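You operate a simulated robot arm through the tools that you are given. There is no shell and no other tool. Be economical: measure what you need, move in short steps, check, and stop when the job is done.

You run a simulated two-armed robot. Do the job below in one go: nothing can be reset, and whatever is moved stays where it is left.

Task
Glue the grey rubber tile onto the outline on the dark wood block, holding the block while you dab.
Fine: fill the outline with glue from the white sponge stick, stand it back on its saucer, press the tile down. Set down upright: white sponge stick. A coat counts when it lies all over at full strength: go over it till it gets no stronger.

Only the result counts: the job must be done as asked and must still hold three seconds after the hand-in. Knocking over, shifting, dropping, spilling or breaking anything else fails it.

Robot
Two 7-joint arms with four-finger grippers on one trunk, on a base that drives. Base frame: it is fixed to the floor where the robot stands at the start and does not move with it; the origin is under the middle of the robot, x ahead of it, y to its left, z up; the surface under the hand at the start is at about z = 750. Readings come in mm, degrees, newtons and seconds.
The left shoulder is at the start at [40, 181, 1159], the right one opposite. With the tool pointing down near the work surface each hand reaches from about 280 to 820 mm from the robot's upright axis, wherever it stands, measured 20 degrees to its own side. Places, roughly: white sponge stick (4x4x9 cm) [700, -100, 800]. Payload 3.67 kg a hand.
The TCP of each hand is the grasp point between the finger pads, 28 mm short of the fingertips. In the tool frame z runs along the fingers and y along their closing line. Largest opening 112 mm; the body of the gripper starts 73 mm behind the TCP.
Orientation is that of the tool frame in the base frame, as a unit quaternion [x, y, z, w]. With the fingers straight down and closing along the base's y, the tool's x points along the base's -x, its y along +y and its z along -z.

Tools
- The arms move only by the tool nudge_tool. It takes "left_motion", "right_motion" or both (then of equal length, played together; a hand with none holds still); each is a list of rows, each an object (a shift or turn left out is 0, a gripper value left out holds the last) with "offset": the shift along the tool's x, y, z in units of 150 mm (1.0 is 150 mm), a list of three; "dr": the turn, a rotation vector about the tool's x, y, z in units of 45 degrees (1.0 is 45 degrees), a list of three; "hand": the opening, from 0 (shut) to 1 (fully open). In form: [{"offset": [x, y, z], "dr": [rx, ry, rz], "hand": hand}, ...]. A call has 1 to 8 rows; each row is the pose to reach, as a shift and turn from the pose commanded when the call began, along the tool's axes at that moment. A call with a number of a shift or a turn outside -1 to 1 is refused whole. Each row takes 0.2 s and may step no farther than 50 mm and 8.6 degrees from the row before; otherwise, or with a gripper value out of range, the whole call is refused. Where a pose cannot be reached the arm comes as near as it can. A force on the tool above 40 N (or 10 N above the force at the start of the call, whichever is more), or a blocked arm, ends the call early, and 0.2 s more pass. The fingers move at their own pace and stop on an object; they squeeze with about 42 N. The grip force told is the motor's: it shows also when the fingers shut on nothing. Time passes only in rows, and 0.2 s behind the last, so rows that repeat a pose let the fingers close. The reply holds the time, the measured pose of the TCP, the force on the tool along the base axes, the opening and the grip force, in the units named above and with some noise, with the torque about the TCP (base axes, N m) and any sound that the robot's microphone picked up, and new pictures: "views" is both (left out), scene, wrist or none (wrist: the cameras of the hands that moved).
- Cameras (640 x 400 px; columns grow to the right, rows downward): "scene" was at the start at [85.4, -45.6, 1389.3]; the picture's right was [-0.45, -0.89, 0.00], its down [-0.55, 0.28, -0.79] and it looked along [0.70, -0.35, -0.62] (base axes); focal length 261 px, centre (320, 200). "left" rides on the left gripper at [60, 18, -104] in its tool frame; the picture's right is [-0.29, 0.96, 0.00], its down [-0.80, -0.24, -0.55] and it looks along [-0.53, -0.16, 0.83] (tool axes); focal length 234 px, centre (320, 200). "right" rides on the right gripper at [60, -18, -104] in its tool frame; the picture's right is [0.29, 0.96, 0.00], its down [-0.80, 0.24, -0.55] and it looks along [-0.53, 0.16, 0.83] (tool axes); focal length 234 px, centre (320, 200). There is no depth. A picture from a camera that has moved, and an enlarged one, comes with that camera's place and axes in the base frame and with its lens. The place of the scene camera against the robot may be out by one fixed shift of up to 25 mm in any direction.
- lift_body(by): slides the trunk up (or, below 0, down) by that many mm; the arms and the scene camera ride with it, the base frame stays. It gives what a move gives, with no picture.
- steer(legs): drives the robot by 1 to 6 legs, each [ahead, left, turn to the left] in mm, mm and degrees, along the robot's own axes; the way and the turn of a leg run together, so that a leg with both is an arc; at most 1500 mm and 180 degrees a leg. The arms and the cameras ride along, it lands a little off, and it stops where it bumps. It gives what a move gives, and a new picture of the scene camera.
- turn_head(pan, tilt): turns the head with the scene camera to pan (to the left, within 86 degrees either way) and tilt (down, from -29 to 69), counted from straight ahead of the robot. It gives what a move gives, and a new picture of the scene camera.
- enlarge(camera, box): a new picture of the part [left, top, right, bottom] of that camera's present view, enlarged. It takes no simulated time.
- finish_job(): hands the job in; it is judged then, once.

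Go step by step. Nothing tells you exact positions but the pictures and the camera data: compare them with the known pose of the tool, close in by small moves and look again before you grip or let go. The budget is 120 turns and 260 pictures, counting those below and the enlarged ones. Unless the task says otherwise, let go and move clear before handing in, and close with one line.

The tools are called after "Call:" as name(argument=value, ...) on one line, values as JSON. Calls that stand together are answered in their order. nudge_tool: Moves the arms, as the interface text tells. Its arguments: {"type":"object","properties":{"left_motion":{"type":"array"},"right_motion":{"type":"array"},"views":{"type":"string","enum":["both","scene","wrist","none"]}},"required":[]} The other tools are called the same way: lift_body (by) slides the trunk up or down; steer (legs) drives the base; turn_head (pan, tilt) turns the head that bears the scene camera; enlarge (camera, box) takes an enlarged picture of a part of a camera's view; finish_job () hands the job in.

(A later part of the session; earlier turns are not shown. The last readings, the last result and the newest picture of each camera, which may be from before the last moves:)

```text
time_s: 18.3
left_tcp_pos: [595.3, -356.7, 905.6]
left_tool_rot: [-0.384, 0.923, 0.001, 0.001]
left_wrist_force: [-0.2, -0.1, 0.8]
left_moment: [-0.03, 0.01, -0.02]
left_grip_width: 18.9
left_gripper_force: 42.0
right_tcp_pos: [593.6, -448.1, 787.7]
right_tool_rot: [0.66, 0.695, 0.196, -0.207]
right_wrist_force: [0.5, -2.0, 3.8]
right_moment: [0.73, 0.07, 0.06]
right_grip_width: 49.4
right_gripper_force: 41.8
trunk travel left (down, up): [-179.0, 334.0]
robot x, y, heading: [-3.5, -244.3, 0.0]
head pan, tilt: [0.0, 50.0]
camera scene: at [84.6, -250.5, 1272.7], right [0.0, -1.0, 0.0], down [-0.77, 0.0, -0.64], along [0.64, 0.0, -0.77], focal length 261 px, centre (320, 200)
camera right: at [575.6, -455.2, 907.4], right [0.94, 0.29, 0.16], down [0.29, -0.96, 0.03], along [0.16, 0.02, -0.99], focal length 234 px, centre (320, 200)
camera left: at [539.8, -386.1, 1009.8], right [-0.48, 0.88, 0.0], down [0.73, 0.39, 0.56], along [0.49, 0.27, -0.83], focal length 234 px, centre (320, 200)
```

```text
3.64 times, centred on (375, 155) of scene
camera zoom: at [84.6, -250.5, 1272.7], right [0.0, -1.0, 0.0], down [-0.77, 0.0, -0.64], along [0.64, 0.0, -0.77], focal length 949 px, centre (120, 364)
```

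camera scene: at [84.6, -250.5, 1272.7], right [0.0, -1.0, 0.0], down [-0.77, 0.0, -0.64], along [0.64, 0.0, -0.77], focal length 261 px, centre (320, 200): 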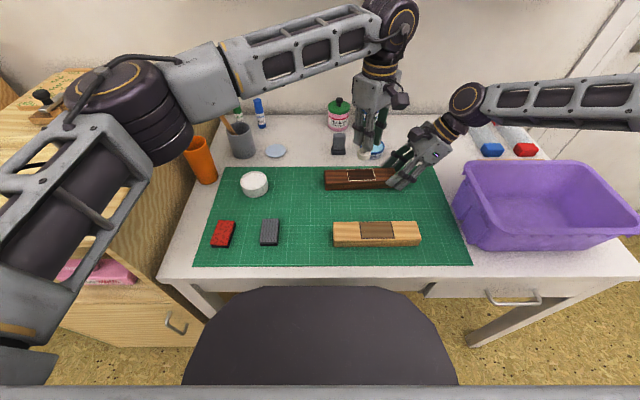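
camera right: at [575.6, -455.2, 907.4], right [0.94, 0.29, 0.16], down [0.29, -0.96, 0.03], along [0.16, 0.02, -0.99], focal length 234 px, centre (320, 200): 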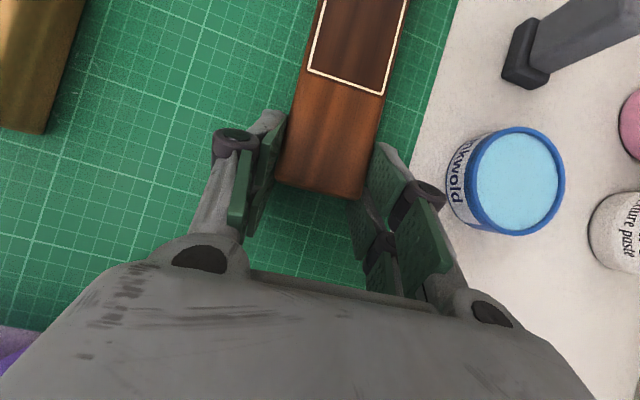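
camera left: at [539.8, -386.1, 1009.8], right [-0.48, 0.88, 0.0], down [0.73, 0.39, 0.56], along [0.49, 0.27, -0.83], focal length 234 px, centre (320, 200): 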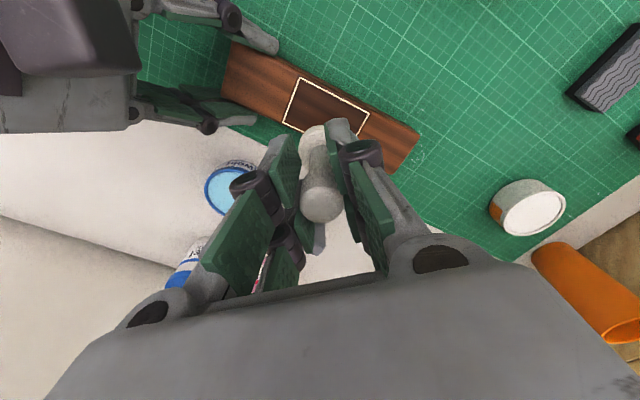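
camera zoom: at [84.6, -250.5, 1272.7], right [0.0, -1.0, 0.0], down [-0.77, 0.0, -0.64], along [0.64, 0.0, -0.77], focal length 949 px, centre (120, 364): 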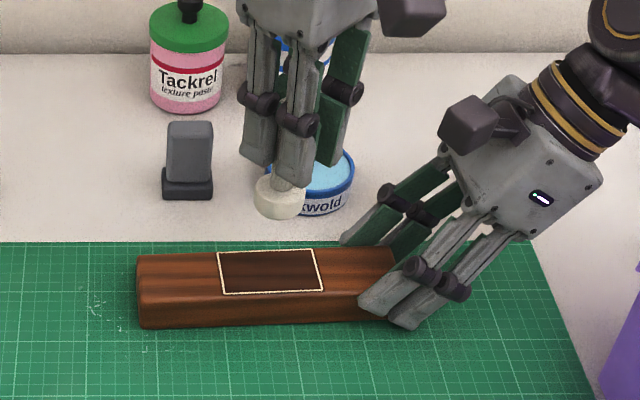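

Block held at 49.4 mm; the outline centre computes to about (588.5,-354.7), 69×43 mm, turned ≈3°. I centre the sponge over it and lower to just above contact.

Call:
nudge_tool(left_motion=[{"offset": [0.02, 0.039, 0.1]}, {"offset": [0.02, 0.039, 0.2]}, {"offset": [0.02, 0.039, 0.3]}], views="wrist")

Call:
enlarge(camera="scene", box=[310, 130, 430, 205])

Call:
enlarge(camera="left", box=[220, 30, 440, 200])

```text
time_s: 19.1
left_tcp_pos: [588.6, -352.6, 860.6]
left_tool_rot: [-0.383, 0.924, 0.001, 0.001]
left_wrist_force: [-0.4, -1.0, -0.4]
left_moment: [-0.03, 0.0, 0.01]
left_grip_width: 18.6
left_gripper_force: 42.0
right_tcp_pos: [593.9, -446.9, 787.5]
right_tool_rot: [0.66, 0.696, 0.196, -0.207]
right_wrist_force: [0.4, -1.9, 1.9]
right_moment: [0.53, 0.09, -0.06]
right_grip_width: 49.6
right_gripper_force: 42.4
trunk travel left (down, up): [-179.0, 334.0]
robot x, y, heading: [0.7, -241.5, -0.3]
head pan, tilt: [0.0, 50.0]
camera left: at [533.7, -382.2, 964.2], right [-0.47, 0.88, 0.0], down [0.73, 0.39, 0.56], along [0.49, 0.26, -0.83], focal length 234 px, centre (320, 200)
```

left: 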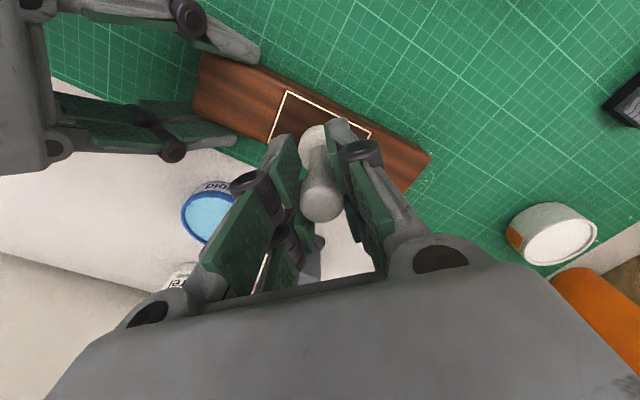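

```text
5.33 times, centred on (370, 168) of scene
camera zoom: at [84.7, -250.0, 1272.7], right [0.0, -1.0, 0.0], down [-0.77, 0.0, -0.64], along [0.64, 0.0, -0.77], focal length 1392 px, centre (53, 373)
```

zoom: 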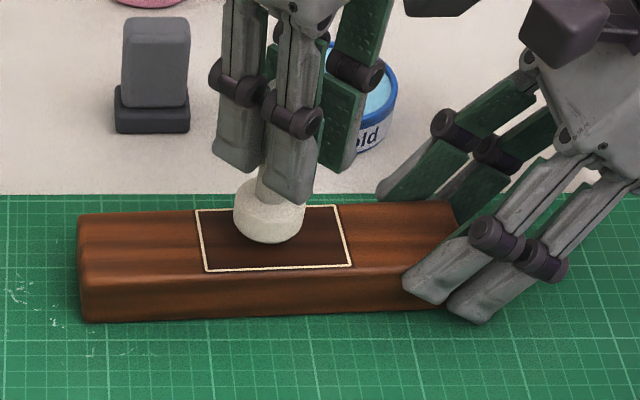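

```text
2.35 times, centred on (330, 115) of left
camera zoom: at [533.7, -382.2, 964.2], right [-0.47, 0.88, 0.0], down [0.73, 0.39, 0.56], along [0.49, 0.26, -0.83], focal length 551 px, centre (296, 400)
```

zoom: 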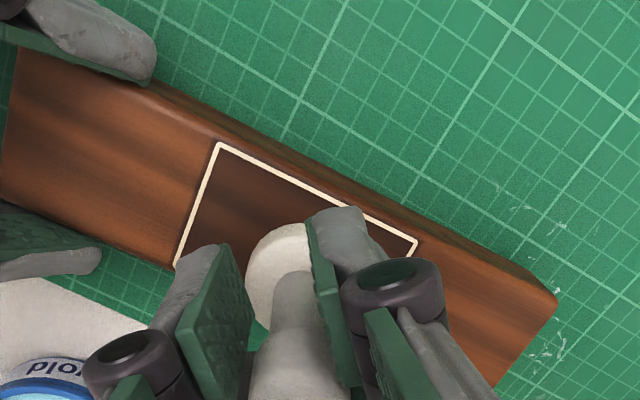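

The sponge hovers just above the outline, well placed in y. I lower it in small steps until there is contact.

Call:
nudge_tool(left_motion=[{"offset": [0, 0, 0.02]}, {"offset": [0, 0, 0.04]}], views="none")

Call:
nudge_tool(left_motion=[{"offset": [0, 0, 0.01]}, {"offset": [0, 0, 0.02]}], views="none")

Call:
enlarge(camera="scene", box=[310, 130, 430, 205])

```text
time_s: 19.7
left_tcp_pos: [587.8, -352.3, 856.1]
left_tool_rot: [-0.383, 0.924, 0.0, 0.0]
left_wrist_force: [-0.3, -0.2, -0.5]
left_moment: [-0.01, -0.02, -0.01]
left_grip_width: 18.5
left_gripper_force: 42.1
right_tcp_pos: [593.0, -447.5, 788.0]
right_tool_rot: [0.66, 0.696, 0.195, -0.207]
right_wrist_force: [0.6, -0.3, 4.1]
right_moment: [0.32, 0.11, -0.13]
right_grip_width: 49.7
right_gripper_force: 41.9
trunk travel left (down, up): [-179.0, 334.0]
robot x, y, heading: [0.3, -244.5, -0.2]
head pan, tilt: [0.0, 50.0]
```

```text
time_s: 20.3
left_tcp_pos: [589.1, -354.6, 852.1]
left_tool_rot: [-0.383, 0.924, 0.0, 0.001]
left_wrist_force: [0.0, 0.1, -1.2]
left_moment: [0.0, -0.02, 0.01]
left_grip_width: 18.4
left_gripper_force: 41.9
right_tcp_pos: [592.5, -446.7, 787.7]
right_tool_rot: [0.659, 0.696, 0.196, -0.207]
right_wrist_force: [0.4, -1.8, 4.3]
right_moment: [0.12, 0.14, -0.09]
right_grip_width: 49.8
right_gripper_force: 42.0
trunk travel left (down, up): [-179.0, 334.0]
robot x, y, heading: [1.1, -242.2, -0.1]
head pan, tilt: [0.0, 50.0]
```

```text
5.33 times, centred on (370, 168) of scene
camera zoom: at [84.7, -249.9, 1272.7], right [0.0, -1.0, 0.0], down [-0.77, 0.0, -0.64], along [0.64, 0.0, -0.77], focal length 1392 px, centre (53, 373)
```

zoom: 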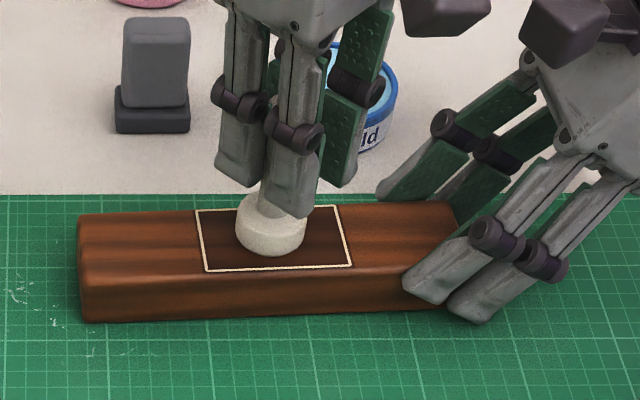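

Still a few millimetres above. I continue down.

Call:
nudge_tool(left_motion=[{"offset": [0, 0, 0.01]}, {"offset": [0, 0, 0.02]}], views="none")

Call:
nudge_tool(left_motion=[{"offset": [0, 0, 0.01]}], views="none")

Call:
nudge_tool(left_motion=[{"offset": [0, 0, 0.01]}], views="none")

Call:
enlarge(camera="scene", box=[310, 130, 430, 205])

```text
time_s: 20.9
left_tcp_pos: [587.8, -353.6, 852.0]
left_tool_rot: [-0.382, 0.924, -0.001, 0.001]
left_wrist_force: [-1.7, -2.4, 16.0]
left_moment: [-0.12, 0.07, -0.02]
left_grip_width: 18.5
left_gripper_force: 42.2
right_tcp_pos: [593.1, -448.4, 787.9]
right_tool_rot: [0.66, 0.695, 0.196, -0.206]
right_wrist_force: [5.5, 1.5, -1.2]
right_moment: [0.1, 0.15, -0.44]
right_grip_width: 49.9
right_gripper_force: 42.0
trunk travel left (down, up): [-179.0, 334.0]
robot x, y, heading: [0.8, -243.8, -0.4]
head pan, tilt: [0.0, 50.0]
```

```text
time_s: 21.3
left_tcp_pos: [587.8, -353.6, 851.7]
left_tool_rot: [-0.384, 0.923, -0.001, 0.002]
left_wrist_force: [-2.5, -2.0, 32.7]
left_moment: [-0.14, -0.03, -0.05]
left_grip_width: 18.7
left_gripper_force: 42.1
right_tcp_pos: [592.5, -447.4, 787.9]
right_tool_rot: [0.66, 0.695, 0.196, -0.207]
right_wrist_force: [8.8, 3.2, -9.4]
right_moment: [0.24, 0.08, -1.09]
right_grip_width: 49.3
right_gripper_force: 41.7
trunk travel left (down, up): [-179.0, 334.0]
robot x, y, heading: [-2.7, -240.4, -0.2]
head pan, tilt: [0.0, 50.0]
```

```text
time_s: 21.6
left_tcp_pos: [587.8, -353.7, 851.8]
left_tool_rot: [-0.383, 0.924, -0.003, 0.001]
left_wrist_force: [-2.0, 2.8, 5.6]
left_moment: [0.19, 0.03, 0.07]
left_grip_width: 18.4
left_gripper_force: 41.7
right_tcp_pos: [593.0, -447.8, 787.6]
right_tool_rot: [0.66, 0.696, 0.196, -0.206]
right_wrist_force: [-2.9, -2.7, 5.0]
right_moment: [-0.13, 0.33, 0.04]
right_grip_width: 49.8
right_gripper_force: 41.9
trunk travel left (down, up): [-179.0, 334.0]
robot x, y, heading: [-0.5, -245.3, -0.1]
head pan, tilt: [0.0, 50.0]
stopped in row 1 (left hand): the force on the tool passed its limit at 45 N (the readings are from after the stop); the commanded pose is now the measured one
```

```text
5.33 times, centred on (370, 168) of scene
camera zoom: at [83.5, -249.7, 1272.7], right [0.0, -1.0, 0.0], down [-0.77, 0.0, -0.64], along [0.64, 0.0, -0.77], focal length 1392 px, centre (53, 373)
```

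zoom: 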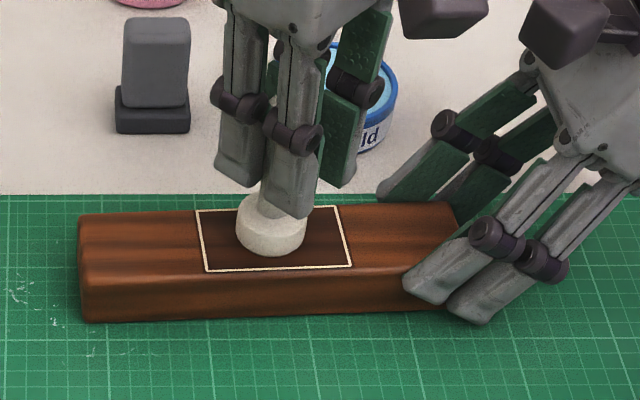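

Contact is at TCP z≈851.8 (stiff sponge, ~32 mm wide), with the sponge about 2.5 mm behind the outline centre. I sweep it over the outline in light contact and then look.

Call:
nudge_tool(left_motion=[{"offset": [-0.1427, 0.0743, 0.005]}, {"offset": [-0.0336, 0.1722, 0.005]}, {"offset": [0.0198, 0.1127, 0.005]}, {"offset": [-0.0894, 0.0148, 0.005]}, {"offset": [-0.036, -0.0447, 0.005]}, {"offset": [0.0732, 0.0532, 0.005]}, {"offset": [0.1266, -0.0064, 0.005]}, {"offset": [0.0174, -0.1043, 0.005]}], views="none")

Call:
enlarge(camera="scene", box=[310, 130, 430, 205])

```text
time_s: 23.4
left_tcp_pos: [592.7, -367.7, 849.9]
left_tool_rot: [-0.381, 0.925, -0.004, 0.0]
left_wrist_force: [-14.2, -0.7, 22.5]
left_moment: [-0.11, 0.8, -0.02]
left_grip_width: 17.2
left_gripper_force: 42.0
right_tcp_pos: [592.1, -447.7, 788.0]
right_tool_rot: [0.661, 0.694, 0.197, -0.207]
right_wrist_force: [7.6, -4.0, -1.3]
right_moment: [-0.23, 0.42, -0.57]
right_grip_width: 49.3
right_gripper_force: 42.1
trunk travel left (down, up): [-179.0, 334.0]
robot x, y, heading: [-1.6, -247.3, -0.1]
head pan, tilt: [0.0, 50.0]
```

```text
5.33 times, centred on (370, 168) of scene
camera zoom: at [82.5, -250.0, 1272.8], right [0.0, -1.0, 0.0], down [-0.77, 0.0, -0.64], along [0.64, 0.0, -0.77], focal length 1392 px, centre (53, 373)
```

zoom: 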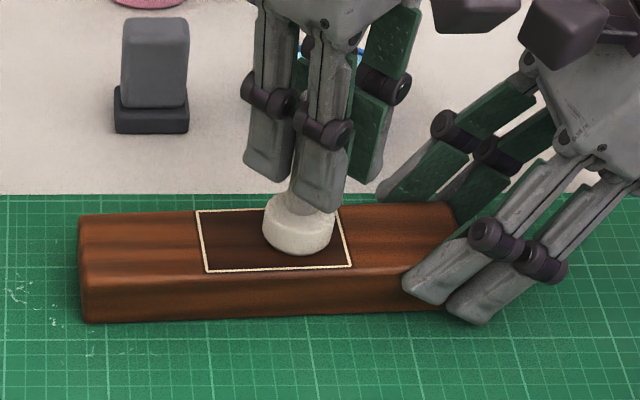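

Dragging strains the grip, so I'd better dab. I lift off and look at the surface for a visible coat.

Call:
nudge_tool(left_motion=[{"offset": [0, 0, -0.1]}, {"offset": [0, 0, -0.3]}], views="wrist")

Call:
enlarge(camera="left", box=[200, 40, 420, 200])

Call:
enlarge(camera="scene", box=[320, 110, 420, 195])

```text
time_s: 24.1
left_tcp_pos: [596.6, -364.0, 894.4]
left_tool_rot: [-0.383, 0.924, 0.0, 0.002]
left_wrist_force: [-0.1, 0.6, -0.3]
left_moment: [0.02, 0.02, 0.02]
left_grip_width: 16.7
left_gripper_force: 41.8
right_tcp_pos: [593.5, -445.5, 787.8]
right_tool_rot: [0.659, 0.696, 0.197, -0.207]
right_wrist_force: [-2.6, 3.0, 7.6]
right_moment: [-0.12, -0.15, 0.01]
right_grip_width: 49.6
right_gripper_force: 42.0
trunk travel left (down, up): [-179.0, 334.0]
robot x, y, heading: [0.6, -244.9, -0.5]
head pan, tilt: [0.0, 50.0]
camera left: at [541.5, -394.0, 997.0], right [-0.48, 0.88, 0.0], down [0.73, 0.4, 0.56], along [0.49, 0.26, -0.83], focal length 234 px, centre (320, 200)
```

left: 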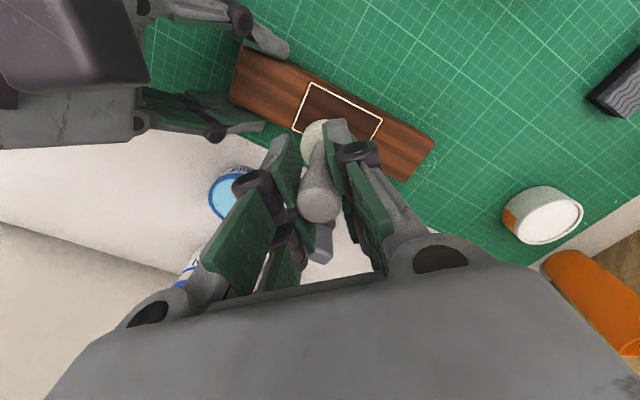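

```text
2.50 times, centred on (310, 120) of left
camera zoom: at [541.5, -394.0, 997.0], right [-0.48, 0.88, 0.0], down [0.73, 0.4, 0.56], along [0.49, 0.26, -0.83], focal length 585 px, centre (345, 400)
```

zoom: 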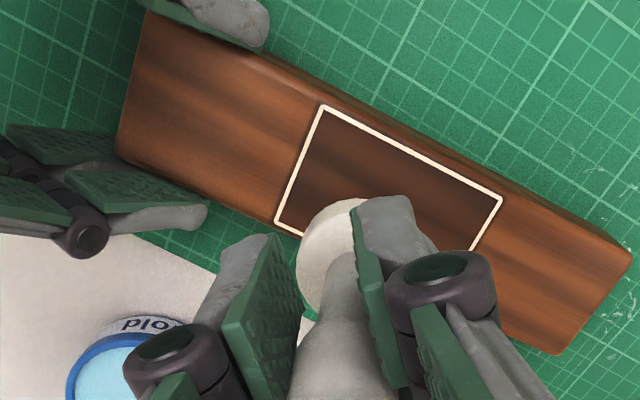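

```text
4.71 times, centred on (370, 152) of scene
camera zoom: at [84.3, -249.5, 1272.7], right [0.0, -1.0, 0.0], down [-0.77, 0.0, -0.64], along [0.64, 0.0, -0.77], focal length 1229 px, centre (85, 424)
```

zoom: 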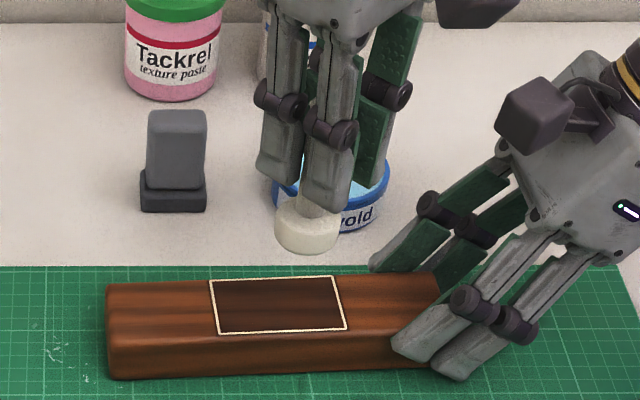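

No coat is visible, so perhaps the sponge isn't loaded or the glue is faint. I'll inspect the white round pot, the saucer and the outline closely.

Call:
enlarge(camera="scene", box=[225, 90, 305, 200])

Call:
enlarge(camera="left", box=[480, 160, 620, 270])

Call:
enlarge(camera="scene", box=[350, 160, 400, 185])

```text
3.64 times, centred on (265, 145) of scene
camera zoom: at [84.3, -249.5, 1272.7], right [0.0, -1.0, 0.0], down [-0.77, 0.0, -0.64], along [0.64, 0.0, -0.77], focal length 949 px, centre (520, 400)
```

zoom: 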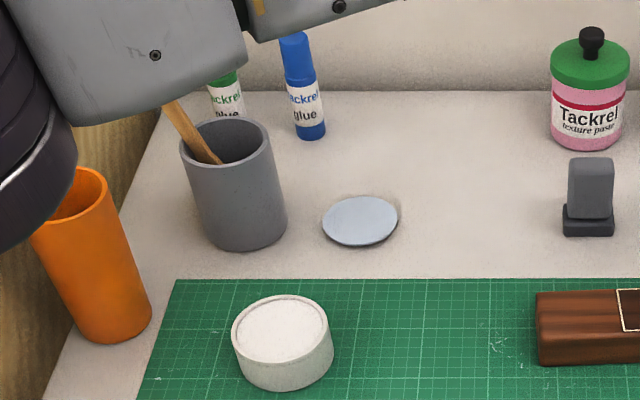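

```text
3.64 times, centred on (550, 215) of left
camera zoom: at [541.5, -394.0, 997.0], right [-0.48, 0.88, 0.0], down [0.73, 0.4, 0.56], along [0.49, 0.26, -0.83], focal length 852 px, centre (-516, 146)
```

zoom: 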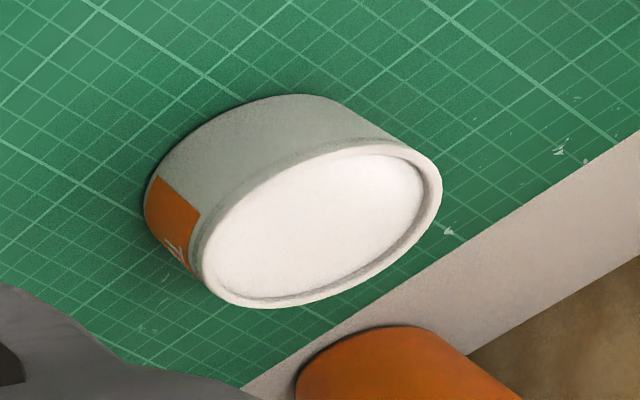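

```text
12.80 times, centred on (375, 172) of scene
camera zoom: at [84.3, -249.5, 1272.7], right [0.0, -1.0, 0.0], down [-0.77, 0.0, -0.64], along [0.64, 0.0, -0.77], focal length 3342 px, centre (-384, 552)
```

zoom: 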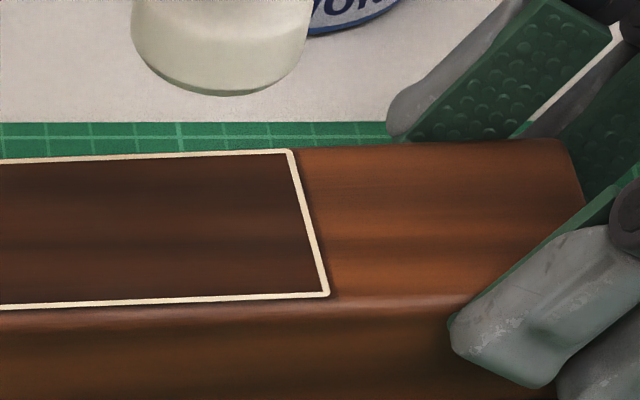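

The white pot at about (560,-90) is open and filled with a white substance, likely the glue pad; I check its label.

Call:
enlarge(camera="left", box=[505, 192, 535, 225])

Call:
enlarge(camera="left", box=[280, 70, 400, 160])

```text
12.12 times, centred on (520, 208) of left
camera zoom: at [541.5, -394.0, 997.0], right [-0.48, 0.88, 0.0], down [0.73, 0.4, 0.56], along [0.49, 0.26, -0.83], focal length 2838 px, centre (-2104, 97)
```

zoom: 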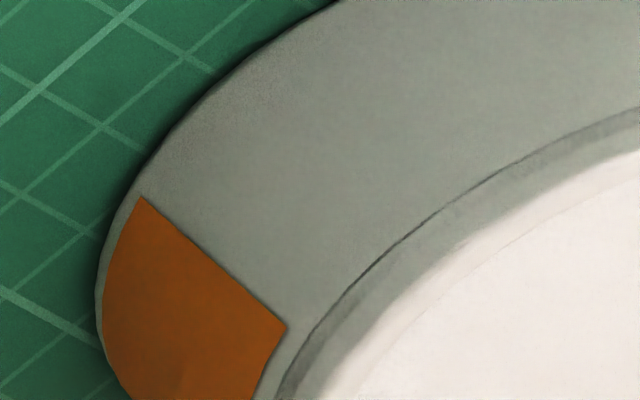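

```text
4.44 times, centred on (340, 115) of left
camera zoom: at [541.5, -394.0, 997.0], right [-0.48, 0.88, 0.0], down [0.73, 0.4, 0.56], along [0.49, 0.26, -0.83], focal length 1041 px, centre (231, 578)
```

zoom: 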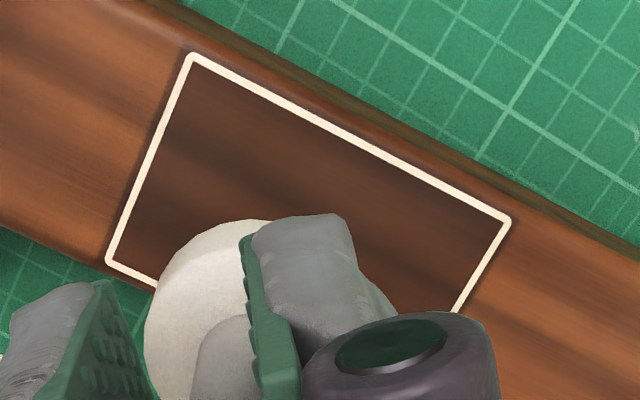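

I carry the stick over to the white pot to load it.

Call:
nudge_tool(left_motion=[{"offset": [-0.14, 0.183, -0.107]}, {"offset": [-0.28, 0.366, -0.107]}, {"offset": [-0.42, 0.549, -0.107]}, {"offset": [-0.56, 0.731, -0.107]}], views="none")

Call:
nudge_tool(left_motion=[{"offset": [-0.12, 0.153, 0]}, {"offset": [-0.24, 0.306, 0]}, {"offset": [-0.36, 0.458, 0]}, {"offset": [-0.48, 0.611, 0]}], views="both")

Call:
enlarge(camera="left", box=[200, 40, 440, 220])

```text
time_s: 25.1
left_tcp_pos: [579.1, -226.7, 910.4]
left_tool_rot: [-0.382, 0.924, -0.002, 0.002]
left_wrist_force: [-0.2, 0.0, -0.7]
left_moment: [0.03, -0.01, 0.02]
left_grip_width: 16.5
left_gripper_force: 41.8
right_tcp_pos: [593.9, -446.0, 787.0]
right_tool_rot: [0.661, 0.695, 0.196, -0.206]
right_wrist_force: [-0.6, 4.7, 11.8]
right_moment: [-0.03, -0.05, -0.03]
right_grip_width: 49.7
right_gripper_force: 42.3
trunk travel left (down, up): [-179.0, 334.0]
robot x, y, heading: [1.4, -243.9, -0.4]
head pan, tilt: [0.0, 50.0]
```

```text
time_s: 26.1
left_tcp_pos: [566.1, -114.3, 909.4]
left_tool_rot: [-0.383, 0.924, -0.002, 0.002]
left_wrist_force: [0.5, -0.8, 0.4]
left_moment: [0.01, 0.02, -0.01]
left_grip_width: 16.5
left_gripper_force: 41.5
right_tcp_pos: [592.2, -447.3, 788.0]
right_tool_rot: [0.661, 0.695, 0.195, -0.205]
right_wrist_force: [-0.5, 1.5, 14.6]
right_moment: [-0.13, -0.06, -0.12]
right_grip_width: 49.8
right_gripper_force: 42.0
trunk travel left (down, up): [-179.0, 334.0]
robot x, y, heading: [0.6, -242.4, -0.4]
head pan, tilt: [0.0, 50.0]
camera scene: at [83.9, -249.0, 1272.8], right [0.0, -1.0, 0.0], down [-0.77, 0.0, -0.64], along [0.64, 0.0, -0.77], focal length 261 px, centre (320, 200)
camera left: at [510.4, -143.9, 1012.7], right [-0.47, 0.88, 0.0], down [0.73, 0.4, 0.56], along [0.49, 0.26, -0.83], focal length 234 px, centre (320, 200)
```

scene: 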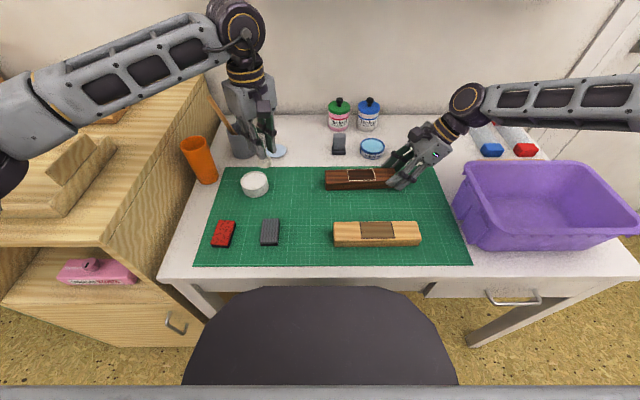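
left: 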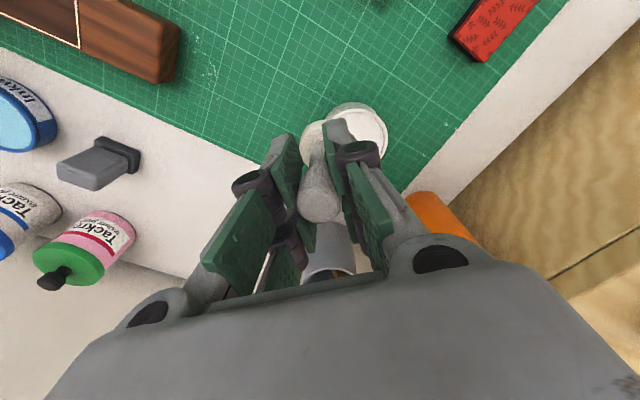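

```text
2.22 times, centred on (320, 130) of left
camera zoom: at [510.4, -143.9, 1012.7], right [-0.47, 0.88, 0.0], down [0.73, 0.4, 0.56], along [0.49, 0.26, -0.83], focal length 520 px, centre (320, 356)
```

zoom: 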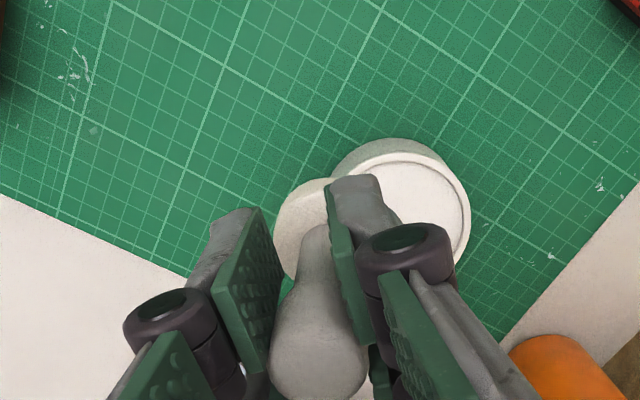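

The pot's centre is near (560,-80); the sponge is still ~35 mm short. I move over it and check with scene and wrist views.

Call:
nudge_tool(left_motion=[{"offset": [-0.143, 0.18, 0]}], views="wrist")

Call:
enlarge(camera="left", box=[200, 40, 440, 220])

Call:
enlarge(camera="scene", box=[215, 110, 315, 205])

```text
time_s: 26.4
left_tcp_pos: [561.4, -80.3, 910.9]
left_tool_rot: [-0.382, 0.924, -0.002, 0.002]
left_wrist_force: [0.3, 0.4, -0.2]
left_moment: [-0.02, -0.03, -0.03]
left_grip_width: 16.5
left_gripper_force: 42.3
right_tcp_pos: [593.3, -446.9, 787.5]
right_tool_rot: [0.66, 0.695, 0.196, -0.206]
right_wrist_force: [-1.0, 0.0, 15.5]
right_moment: [-0.22, -0.06, -0.18]
right_grip_width: 49.5
right_gripper_force: 42.2
trunk travel left (down, up): [-179.0, 334.0]
robot x, y, heading: [-3.7, -243.4, -0.1]
head pan, tilt: [0.0, 50.0]
camera left: at [506.2, -109.3, 1013.4], right [-0.47, 0.88, 0.0], down [0.73, 0.4, 0.56], along [0.49, 0.26, -0.83], focal length 234 px, centre (320, 200)
```

left: 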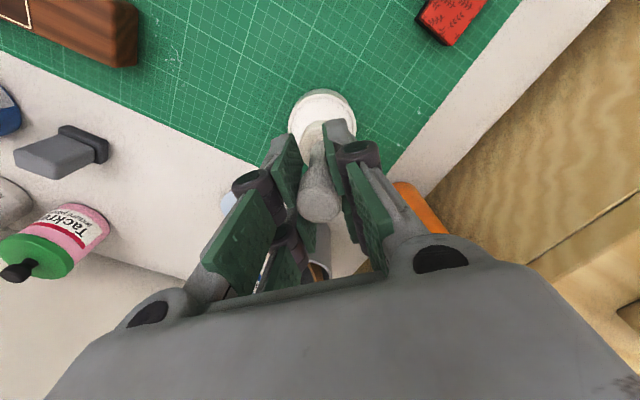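

```text
2.22 times, centred on (320, 130) of left
camera zoom: at [506.2, -109.3, 1013.4], right [-0.47, 0.88, 0.0], down [0.73, 0.4, 0.56], along [0.49, 0.26, -0.83], focal length 520 px, centre (320, 356)
```

zoom: 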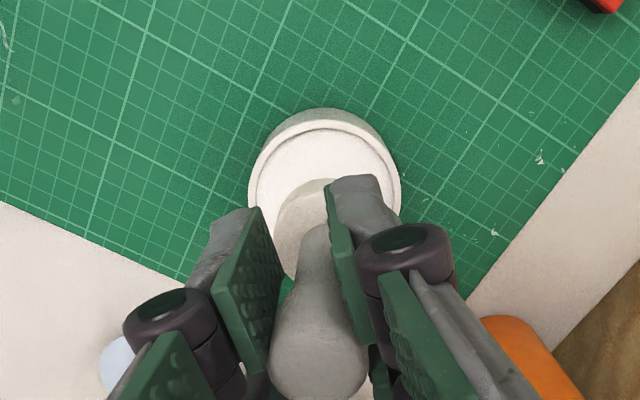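

```text
4.21 times, centred on (265, 158) of scene
camera zoom: at [83.6, -248.4, 1272.8], right [0.0, -1.0, 0.0], down [-0.77, 0.0, -0.64], along [0.64, 0.0, -0.77], focal length 1099 px, centre (552, 379)
```

zoom: 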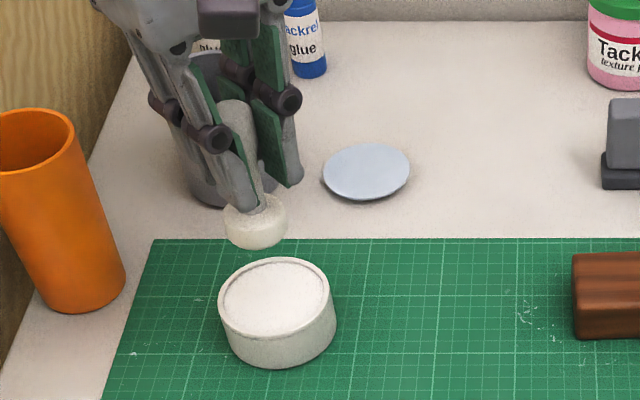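

The sponge is over the pot's middle. I lower it gently into the pot until contact.

Call:
nudge_tool(left_motion=[{"offset": [0, 0, 0.13]}, {"offset": [0, 0, 0.26]}], views="none")

Call:
enlarge(camera="scene", box=[215, 110, 315, 205])

Call:
enlarge(camera="left", box=[200, 40, 440, 220])

```text
time_s: 27.1
left_tcp_pos: [561.6, -76.8, 871.0]
left_tool_rot: [-0.384, 0.923, -0.003, 0.002]
left_wrist_force: [-0.5, 0.6, -0.7]
left_moment: [0.0, -0.02, -0.05]
left_grip_width: 16.4
left_gripper_force: 42.5
right_tcp_pos: [591.9, -447.0, 789.1]
right_tool_rot: [0.66, 0.695, 0.196, -0.206]
right_wrist_force: [0.1, 0.3, 14.2]
right_moment: [-0.2, 0.04, 0.03]
right_grip_width: 49.5
right_gripper_force: 42.6
trunk travel left (down, up): [-179.0, 334.0]
robot x, y, heading: [-0.2, -240.5, 0.1]
head pan, tilt: [0.0, 50.0]
```

```text
4.21 times, centred on (265, 158) of scene
camera zoom: at [83.6, -249.3, 1272.8], right [0.0, -1.0, 0.0], down [-0.77, 0.0, -0.64], along [0.64, 0.0, -0.77], focal length 1099 px, centre (552, 379)
```

zoom: 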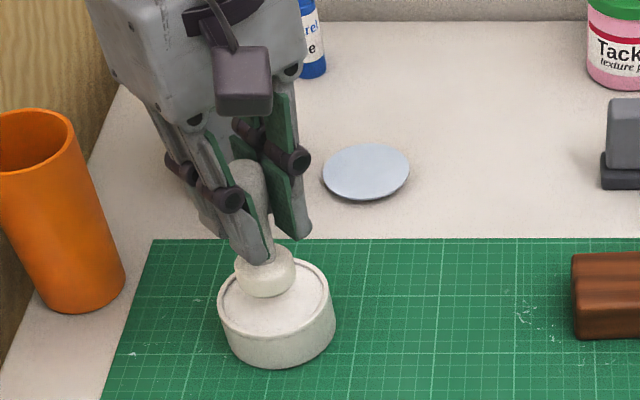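

```text
2.22 times, centred on (320, 130) of left
camera zoom: at [506.6, -107.7, 974.8], right [-0.47, 0.88, 0.0], down [0.73, 0.4, 0.56], along [0.49, 0.26, -0.83], focal length 520 px, centre (320, 356)
```

zoom: 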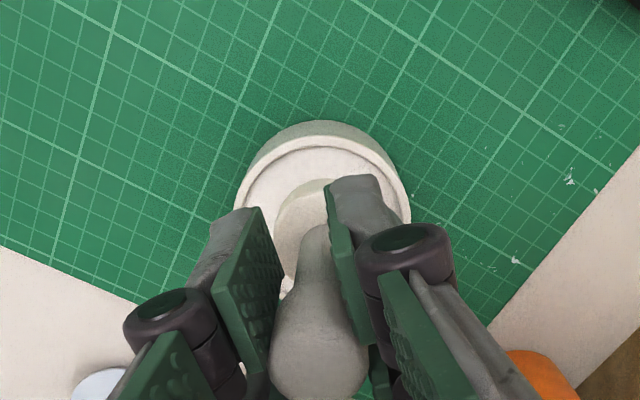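

Alignment is good. I lower on in small steps.

Call:
nudge_tool(left_motion=[{"offset": [-0.014, -0.014, 0.027]}, {"offset": [-0.014, -0.014, 0.053]}], views="none")

Call:
enlarge(camera="scene", box=[235, 140, 285, 205])

```text
time_s: 27.6
left_tcp_pos: [564.1, -78.0, 863.4]
left_tool_rot: [-0.383, 0.924, -0.002, 0.002]
left_wrist_force: [0.0, 0.9, 0.1]
left_moment: [0.0, 0.0, -0.03]
left_grip_width: 16.4
left_gripper_force: 41.8
right_tcp_pos: [593.0, -447.8, 787.8]
right_tool_rot: [0.66, 0.695, 0.195, -0.206]
right_wrist_force: [-0.6, 0.0, 15.5]
right_moment: [-0.21, 0.05, 0.02]
right_grip_width: 49.4
right_gripper_force: 42.1
trunk travel left (down, up): [-179.0, 334.0]
robot x, y, heading: [-0.1, -241.0, 0.0]
head pan, tilt: [0.0, 50.0]
```

```text
6.15 times, centred on (260, 172) of scene
camera zoom: at [83.6, -249.3, 1272.8], right [0.0, -1.0, 0.0], down [-0.77, 0.0, -0.64], along [0.64, 0.0, -0.77], focal length 1607 px, centre (689, 369)
```

zoom: 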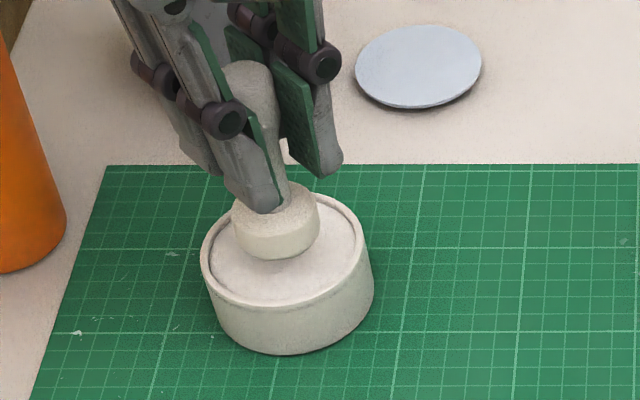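

Call:
nudge_tool(left_motion=[{"offset": [0, 0, 0.015]}, {"offset": [0, 0, 0.03]}], views="none")

```text
time_s: 28.2
left_tcp_pos: [565.1, -77.9, 860.1]
left_tool_rot: [-0.383, 0.924, -0.002, 0.002]
left_wrist_force: [0.1, 0.2, -0.1]
left_moment: [0.01, -0.03, -0.01]
left_grip_width: 16.2
left_gripper_force: 42.1
right_tcp_pos: [591.4, -446.1, 787.7]
right_tool_rot: [0.66, 0.695, 0.196, -0.206]
right_wrist_force: [-0.5, -0.4, 14.7]
right_moment: [-0.25, -0.01, 0.01]
right_grip_width: 49.6
right_gripper_force: 42.0
trunk travel left (down, up): [-179.0, 334.0]
robot x, y, heading: [-1.7, -243.4, -0.2]
head pan, tilt: [0.0, 50.0]
```

No contact yet; I continue down in small steps.

Call:
nudge_tool(left_motion=[{"offset": [0, 0, 0.015]}, {"offset": [0, 0, 0.03]}], views="none")

Call:
enlarge(camera="scene", box=[235, 140, 285, 205])

```text
time_s: 28.9
left_tcp_pos: [565.0, -78.7, 852.9]
left_tool_rot: [-0.384, 0.924, -0.001, 0.003]
left_wrist_force: [0.1, 0.7, -1.3]
left_moment: [-0.02, -0.02, -0.01]
left_grip_width: 16.4
left_gripper_force: 42.0
right_tcp_pos: [593.2, -447.7, 787.9]
right_tool_rot: [0.66, 0.695, 0.196, -0.206]
right_wrist_force: [-1.6, 0.2, 14.2]
right_moment: [-0.21, -0.02, -0.04]
right_grip_width: 49.5
right_gripper_force: 42.2
trunk travel left (down, up): [-179.0, 334.0]
robot x, y, heading: [0.7, -240.0, -0.1]
head pan, tilt: [0.0, 50.0]
```

```text
6.15 times, centred on (260, 172) of scene
camera zoom: at [83.6, -249.3, 1272.8], right [0.0, -1.0, 0.0], down [-0.77, 0.0, -0.64], along [0.64, 0.0, -0.77], focal length 1607 px, centre (689, 369)
```

zoom: 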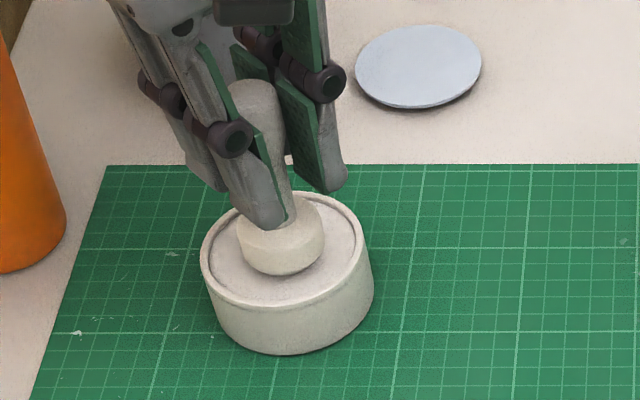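

Call:
nudge_tool(left_motion=[{"offset": [0, 0, 0.015]}], views="none")

```text
time_s: 29.2
left_tcp_pos: [566.6, -77.7, 853.3]
left_tool_rot: [-0.383, 0.924, -0.002, 0.001]
left_wrist_force: [-0.3, 0.4, -0.4]
left_moment: [0.0, 0.0, -0.01]
left_grip_width: 16.5
left_gripper_force: 42.6
right_tcp_pos: [593.2, -445.9, 788.1]
right_tool_rot: [0.66, 0.696, 0.196, -0.206]
right_wrist_force: [-0.6, -0.1, 13.5]
right_moment: [-0.22, 0.01, -0.01]
right_grip_width: 49.6
right_gripper_force: 41.9
trunk travel left (down, up): [-179.0, 334.0]
robot x, y, heading: [3.8, -240.4, -0.2]
head pan, tilt: [0.0, 50.0]
```

Call:
nudge_tool(left_motion=[{"offset": [0, 0, 0.015]}], views="none")

```text
time_s: 29.6
left_tcp_pos: [565.1, -78.8, 851.1]
left_tool_rot: [-0.384, 0.923, -0.002, 0.002]
left_wrist_force: [-0.7, -0.3, 0.6]
left_moment: [0.02, 0.0, -0.01]
left_grip_width: 16.4
left_gripper_force: 41.7
right_tcp_pos: [591.8, -446.7, 787.8]
right_tool_rot: [0.659, 0.696, 0.195, -0.207]
right_wrist_force: [0.0, 0.9, 13.1]
right_moment: [-0.22, 0.03, 0.03]
right_grip_width: 49.9
right_gripper_force: 42.1
trunk travel left (down, up): [-179.0, 334.0]
robot x, y, heading: [-2.4, -242.8, -0.2]
head pan, tilt: [0.0, 50.0]
```

Call:
nudge_tool(left_motion=[{"offset": [0, 0, 0.015]}], views="none")

Call:
enlarge(camera="scene", box=[235, 140, 285, 205])

```text
time_s: 30.1
left_tcp_pos: [563.9, -80.0, 849.7]
left_tool_rot: [-0.383, 0.924, -0.002, 0.002]
left_wrist_force: [0.4, 0.9, -0.4]
left_moment: [-0.02, -0.01, -0.01]
left_grip_width: 16.3
left_gripper_force: 42.1
right_tcp_pos: [591.7, -447.0, 788.3]
right_tool_rot: [0.661, 0.695, 0.196, -0.205]
right_wrist_force: [-1.0, 0.5, 14.1]
right_moment: [-0.24, -0.01, -0.01]
right_grip_width: 49.7
right_gripper_force: 41.9
trunk travel left (down, up): [-179.0, 334.0]
robot x, y, heading: [-2.7, -245.4, 0.0]
head pan, tilt: [0.0, 50.0]
```

```text
6.15 times, centred on (260, 172) of scene
camera zoom: at [83.6, -249.3, 1272.8], right [0.0, -1.0, 0.0], down [-0.77, 0.0, -0.64], along [0.64, 0.0, -0.77], focal length 1607 px, centre (689, 369)
```

zoom: 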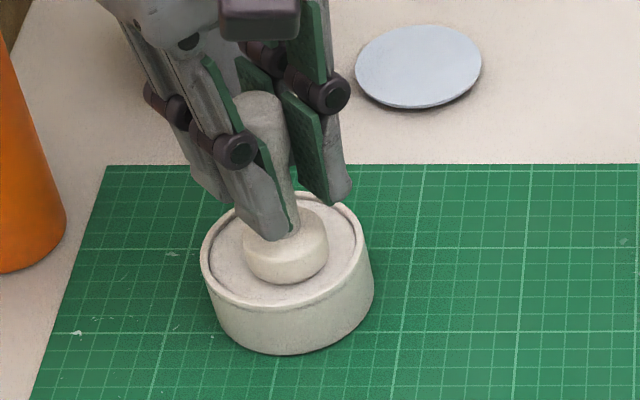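

Call:
nudge_tool(left_motion=[{"offset": [0, 0, 0.013]}], views="none")

```text
time_s: 30.4
left_tcp_pos: [563.8, -80.3, 848.4]
left_tool_rot: [-0.384, 0.923, -0.002, 0.003]
left_wrist_force: [0.7, 2.9, 8.4]
left_moment: [0.12, -0.16, 0.0]
left_grip_width: 16.5
left_gripper_force: 41.9
right_tcp_pos: [592.9, -448.0, 787.7]
right_tool_rot: [0.66, 0.696, 0.195, -0.206]
right_wrist_force: [2.0, -0.4, 12.4]
right_moment: [-0.12, 0.01, 0.01]
right_grip_width: 49.6
right_gripper_force: 42.2
trunk travel left (down, up): [-179.0, 334.0]
robot x, y, heading: [0.7, -239.1, -0.1]
head pan, tilt: [0.0, 50.0]
```

Contact with 8 N in the pot. I hold, dab a couple of times, and lift out to see.

Call:
nudge_tool(left_motion=[{"offset": [0, 0, 0]}, {"offset": [0, 0, 0]}, {"offset": [0, 0, -0.03]}, {"offset": [0, 0, 0.003]}, {"offset": [0, 0, 0.003]}, {"offset": [0, 0, -0.03]}, {"offset": [0, 0, 0.003]}, {"offset": [0, 0, 0.003]}], views="none")

Call:
nudge_tool(left_motion=[{"offset": [0, 0, -0.1]}, {"offset": [0, 0, -0.35]}], views="none")

Call:
enlarge(camera="scene", box=[235, 110, 295, 205])

```text
time_s: 32.2
left_tcp_pos: [564.2, -80.4, 848.0]
left_tool_rot: [-0.384, 0.923, -0.003, 0.004]
left_wrist_force: [-2.7, 2.3, 23.8]
left_moment: [0.1, 0.04, 0.01]
left_grip_width: 16.4
left_gripper_force: 42.2
right_tcp_pos: [591.9, -448.1, 787.9]
right_tool_rot: [0.659, 0.696, 0.196, -0.206]
right_wrist_force: [2.7, 1.9, 3.2]
right_moment: [-0.15, -0.04, -0.03]
right_grip_width: 49.7
right_gripper_force: 42.4
trunk travel left (down, up): [-179.0, 334.0]
robot x, y, heading: [3.2, -243.2, -0.6]
head pan, tilt: [0.0, 50.0]
```

```text
time_s: 32.9
left_tcp_pos: [562.9, -80.1, 896.7]
left_tool_rot: [-0.384, 0.923, -0.001, 0.002]
left_wrist_force: [0.2, 1.0, 0.2]
left_moment: [0.03, -0.02, -0.01]
left_grip_width: 16.3
left_gripper_force: 42.0
right_tcp_pos: [591.9, -447.3, 789.1]
right_tool_rot: [0.66, 0.695, 0.196, -0.207]
right_wrist_force: [-6.6, -2.2, 13.0]
right_moment: [-0.29, -0.02, -0.04]
right_grip_width: 49.5
right_gripper_force: 42.0
trunk travel left (down, up): [-179.0, 334.0]
robot x, y, heading: [-1.0, -241.1, -0.2]
head pan, tilt: [0.0, 50.0]
```

```text
4.21 times, centred on (265, 158) of scene
camera zoom: at [83.3, -249.8, 1272.8], right [0.0, -1.0, 0.0], down [-0.77, 0.0, -0.64], along [0.64, 0.0, -0.77], focal length 1099 px, centre (552, 379)
```

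zoom: 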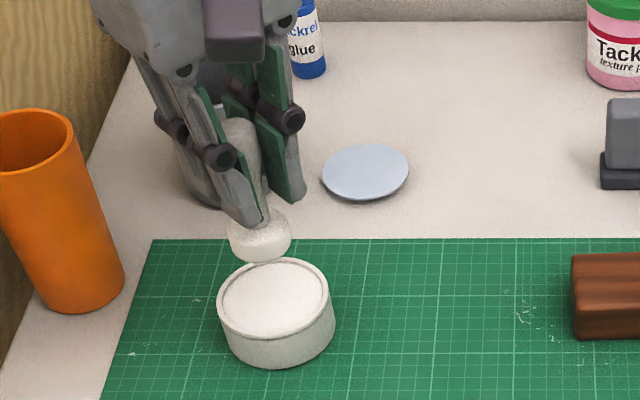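

I carry the loaded sponge back over the outline.

Call:
nudge_tool(left_motion=[{"offset": [0.15, -0.175, 0]}, {"offset": [0.3, -0.35, 0]}, {"offset": [0.45, -0.525, 0]}, {"offset": [0.597, -0.699, 0]}], views="none")

Call:
nudge_tool(left_motion=[{"offset": [0.15, -0.175, 0]}, {"offset": [0.3, -0.35, 0]}, {"offset": [0.45, -0.525, 0]}, {"offset": [0.597, -0.699, 0]}, {"offset": [0.597, -0.699, 0.24]}], views="none")

Call:
enlarge(camera="scene", box=[310, 130, 430, 205])

Call:
enlarge(camera="left", box=[220, 30, 440, 200])

```text
time_s: 33.9
left_tcp_pos: [574.4, -216.0, 900.8]
left_tool_rot: [-0.384, 0.923, -0.001, 0.002]
left_wrist_force: [-0.3, 0.0, -0.6]
left_moment: [0.01, 0.03, 0.0]
left_grip_width: 16.2
left_gripper_force: 41.8
right_tcp_pos: [592.9, -447.5, 788.9]
right_tool_rot: [0.66, 0.695, 0.196, -0.206]
right_wrist_force: [-5.8, -0.2, 12.6]
right_moment: [-0.23, 0.2, 0.1]
right_grip_width: 49.6
right_gripper_force: 42.0
trunk travel left (down, up): [-179.0, 334.0]
robot x, y, heading: [-0.4, -243.5, -0.3]
head pan, tilt: [0.0, 50.0]
```

```text
time_s: 35.0
left_tcp_pos: [585.9, -357.1, 863.0]
left_tool_rot: [-0.384, 0.923, -0.002, 0.003]
left_wrist_force: [-0.6, -0.5, -0.9]
left_moment: [0.03, -0.03, 0.0]
left_grip_width: 16.6
left_gripper_force: 41.6
right_tcp_pos: [592.5, -446.3, 788.5]
right_tool_rot: [0.66, 0.696, 0.195, -0.206]
right_wrist_force: [-0.9, 4.3, 10.0]
right_moment: [-0.1, 0.11, 0.06]
right_grip_width: 49.7
right_gripper_force: 41.9
trunk travel left (down, up): [-179.0, 334.0]
robot x, y, heading: [-0.1, -244.8, -0.2]
head pan, tilt: [0.0, 50.0]
```

```text
5.33 times, centred on (370, 168) of scene
camera zoom: at [83.7, -249.0, 1272.8], right [0.0, -1.0, 0.0], down [-0.77, 0.0, -0.64], along [0.64, 0.0, -0.77], focal length 1392 px, centre (53, 373)
```

zoom: 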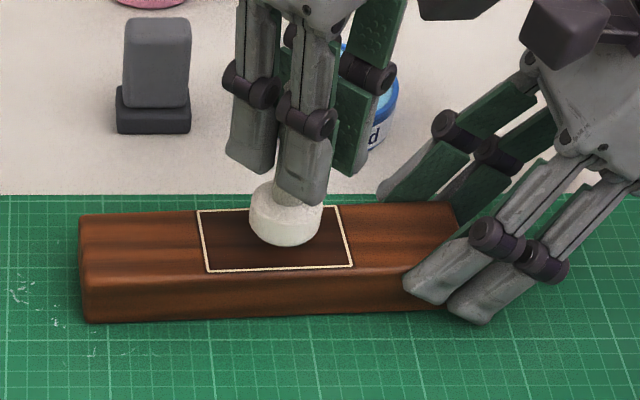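

```text
2.35 times, centred on (330, 115) of left
camera zoom: at [529.6, -386.0, 966.0], right [-0.47, 0.88, 0.0], down [0.73, 0.4, 0.56], along [0.49, 0.26, -0.83], focal length 551 px, centre (296, 400)
```

zoom: 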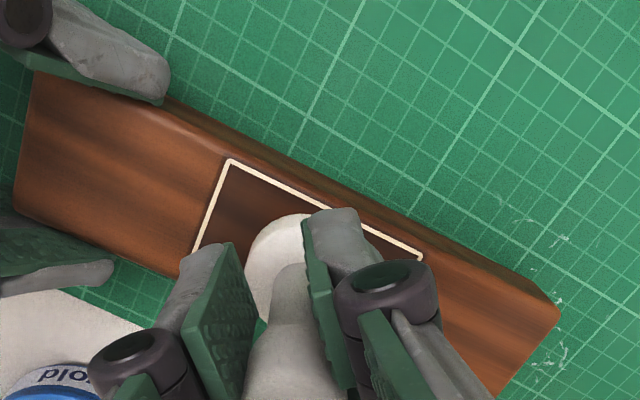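

The sponge is ~5 mm right of centre; I correct and lower toward contact.

Call:
nudge_tool(left_motion=[{"offset": [-0.0236, 0.0235, 0.03]}, {"offset": [-0.0236, 0.0235, 0.06]}], views="none")

Call:
nudge_tool(left_motion=[{"offset": [0, 0, 0.013]}], views="none")

```text
time_s: 35.6
left_tcp_pos: [586.4, -350.9, 854.6]
left_tool_rot: [-0.383, 0.924, -0.002, 0.001]
left_wrist_force: [0.1, -0.7, 0.0]
left_moment: [-0.03, 0.03, -0.01]
left_grip_width: 16.5
left_gripper_force: 42.5
right_tcp_pos: [592.4, -447.6, 787.5]
right_tool_rot: [0.66, 0.695, 0.195, -0.207]
right_wrist_force: [-2.4, 1.6, 11.4]
right_moment: [-0.16, 0.0, -0.01]
right_grip_width: 49.7
right_gripper_force: 41.4
trunk travel left (down, up): [-179.0, 334.0]
robot x, y, heading: [-0.1, -242.4, -0.3]
head pan, tilt: [0.0, 50.0]
```

```text
time_s: 36.0
left_tcp_pos: [586.9, -348.5, 851.4]
left_tool_rot: [-0.383, 0.924, -0.002, 0.001]
left_wrist_force: [-0.6, -1.1, -0.3]
left_moment: [-0.01, -0.03, -0.01]
left_grip_width: 16.3
left_gripper_force: 42.1
right_tcp_pos: [594.2, -447.1, 787.8]
right_tool_rot: [0.66, 0.695, 0.195, -0.206]
right_wrist_force: [-1.1, 1.6, 13.0]
right_moment: [-0.17, 0.04, -0.04]
right_grip_width: 49.7
right_gripper_force: 41.5
trunk travel left (down, up): [-179.0, 334.0]
robot x, y, heading: [0.3, -241.3, -0.2]
head pan, tilt: [0.0, 50.0]
```

Call:
nudge_tool(left_motion=[{"offset": [0, 0, 0.013]}], views="none")

Call:
enlarge(camera="scene", box=[310, 130, 430, 205])

```text
time_s: 36.5
left_tcp_pos: [584.5, -350.5, 849.1]
left_tool_rot: [-0.384, 0.923, -0.003, 0.002]
left_wrist_force: [0.5, 0.7, 0.3]
left_moment: [-0.02, -0.04, 0.02]
left_grip_width: 16.4
left_gripper_force: 41.7
right_tcp_pos: [591.9, -447.6, 788.3]
right_tool_rot: [0.66, 0.695, 0.195, -0.206]
right_wrist_force: [-0.2, 2.3, 12.4]
right_moment: [-0.22, 0.01, -0.01]
right_grip_width: 49.5
right_gripper_force: 42.4
trunk travel left (down, up): [-179.0, 334.0]
robot x, y, heading: [-1.6, -243.2, -0.5]
head pan, tilt: [0.0, 50.0]
```

```text
5.33 times, centred on (370, 168) of scene
camera zoom: at [83.8, -249.3, 1272.8], right [0.0, -1.0, 0.0], down [-0.77, 0.0, -0.64], along [0.64, 0.0, -0.77], focal length 1392 px, centre (53, 373)
```

zoom: 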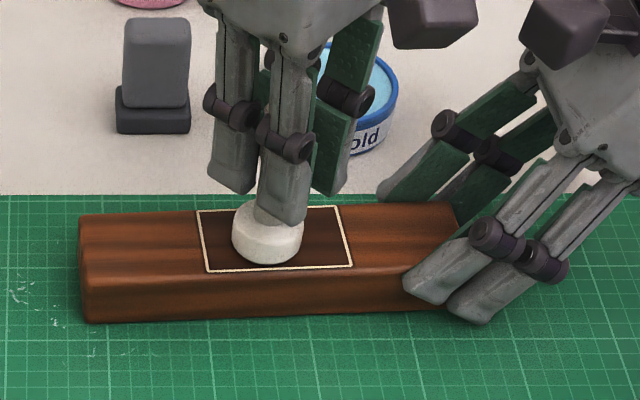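

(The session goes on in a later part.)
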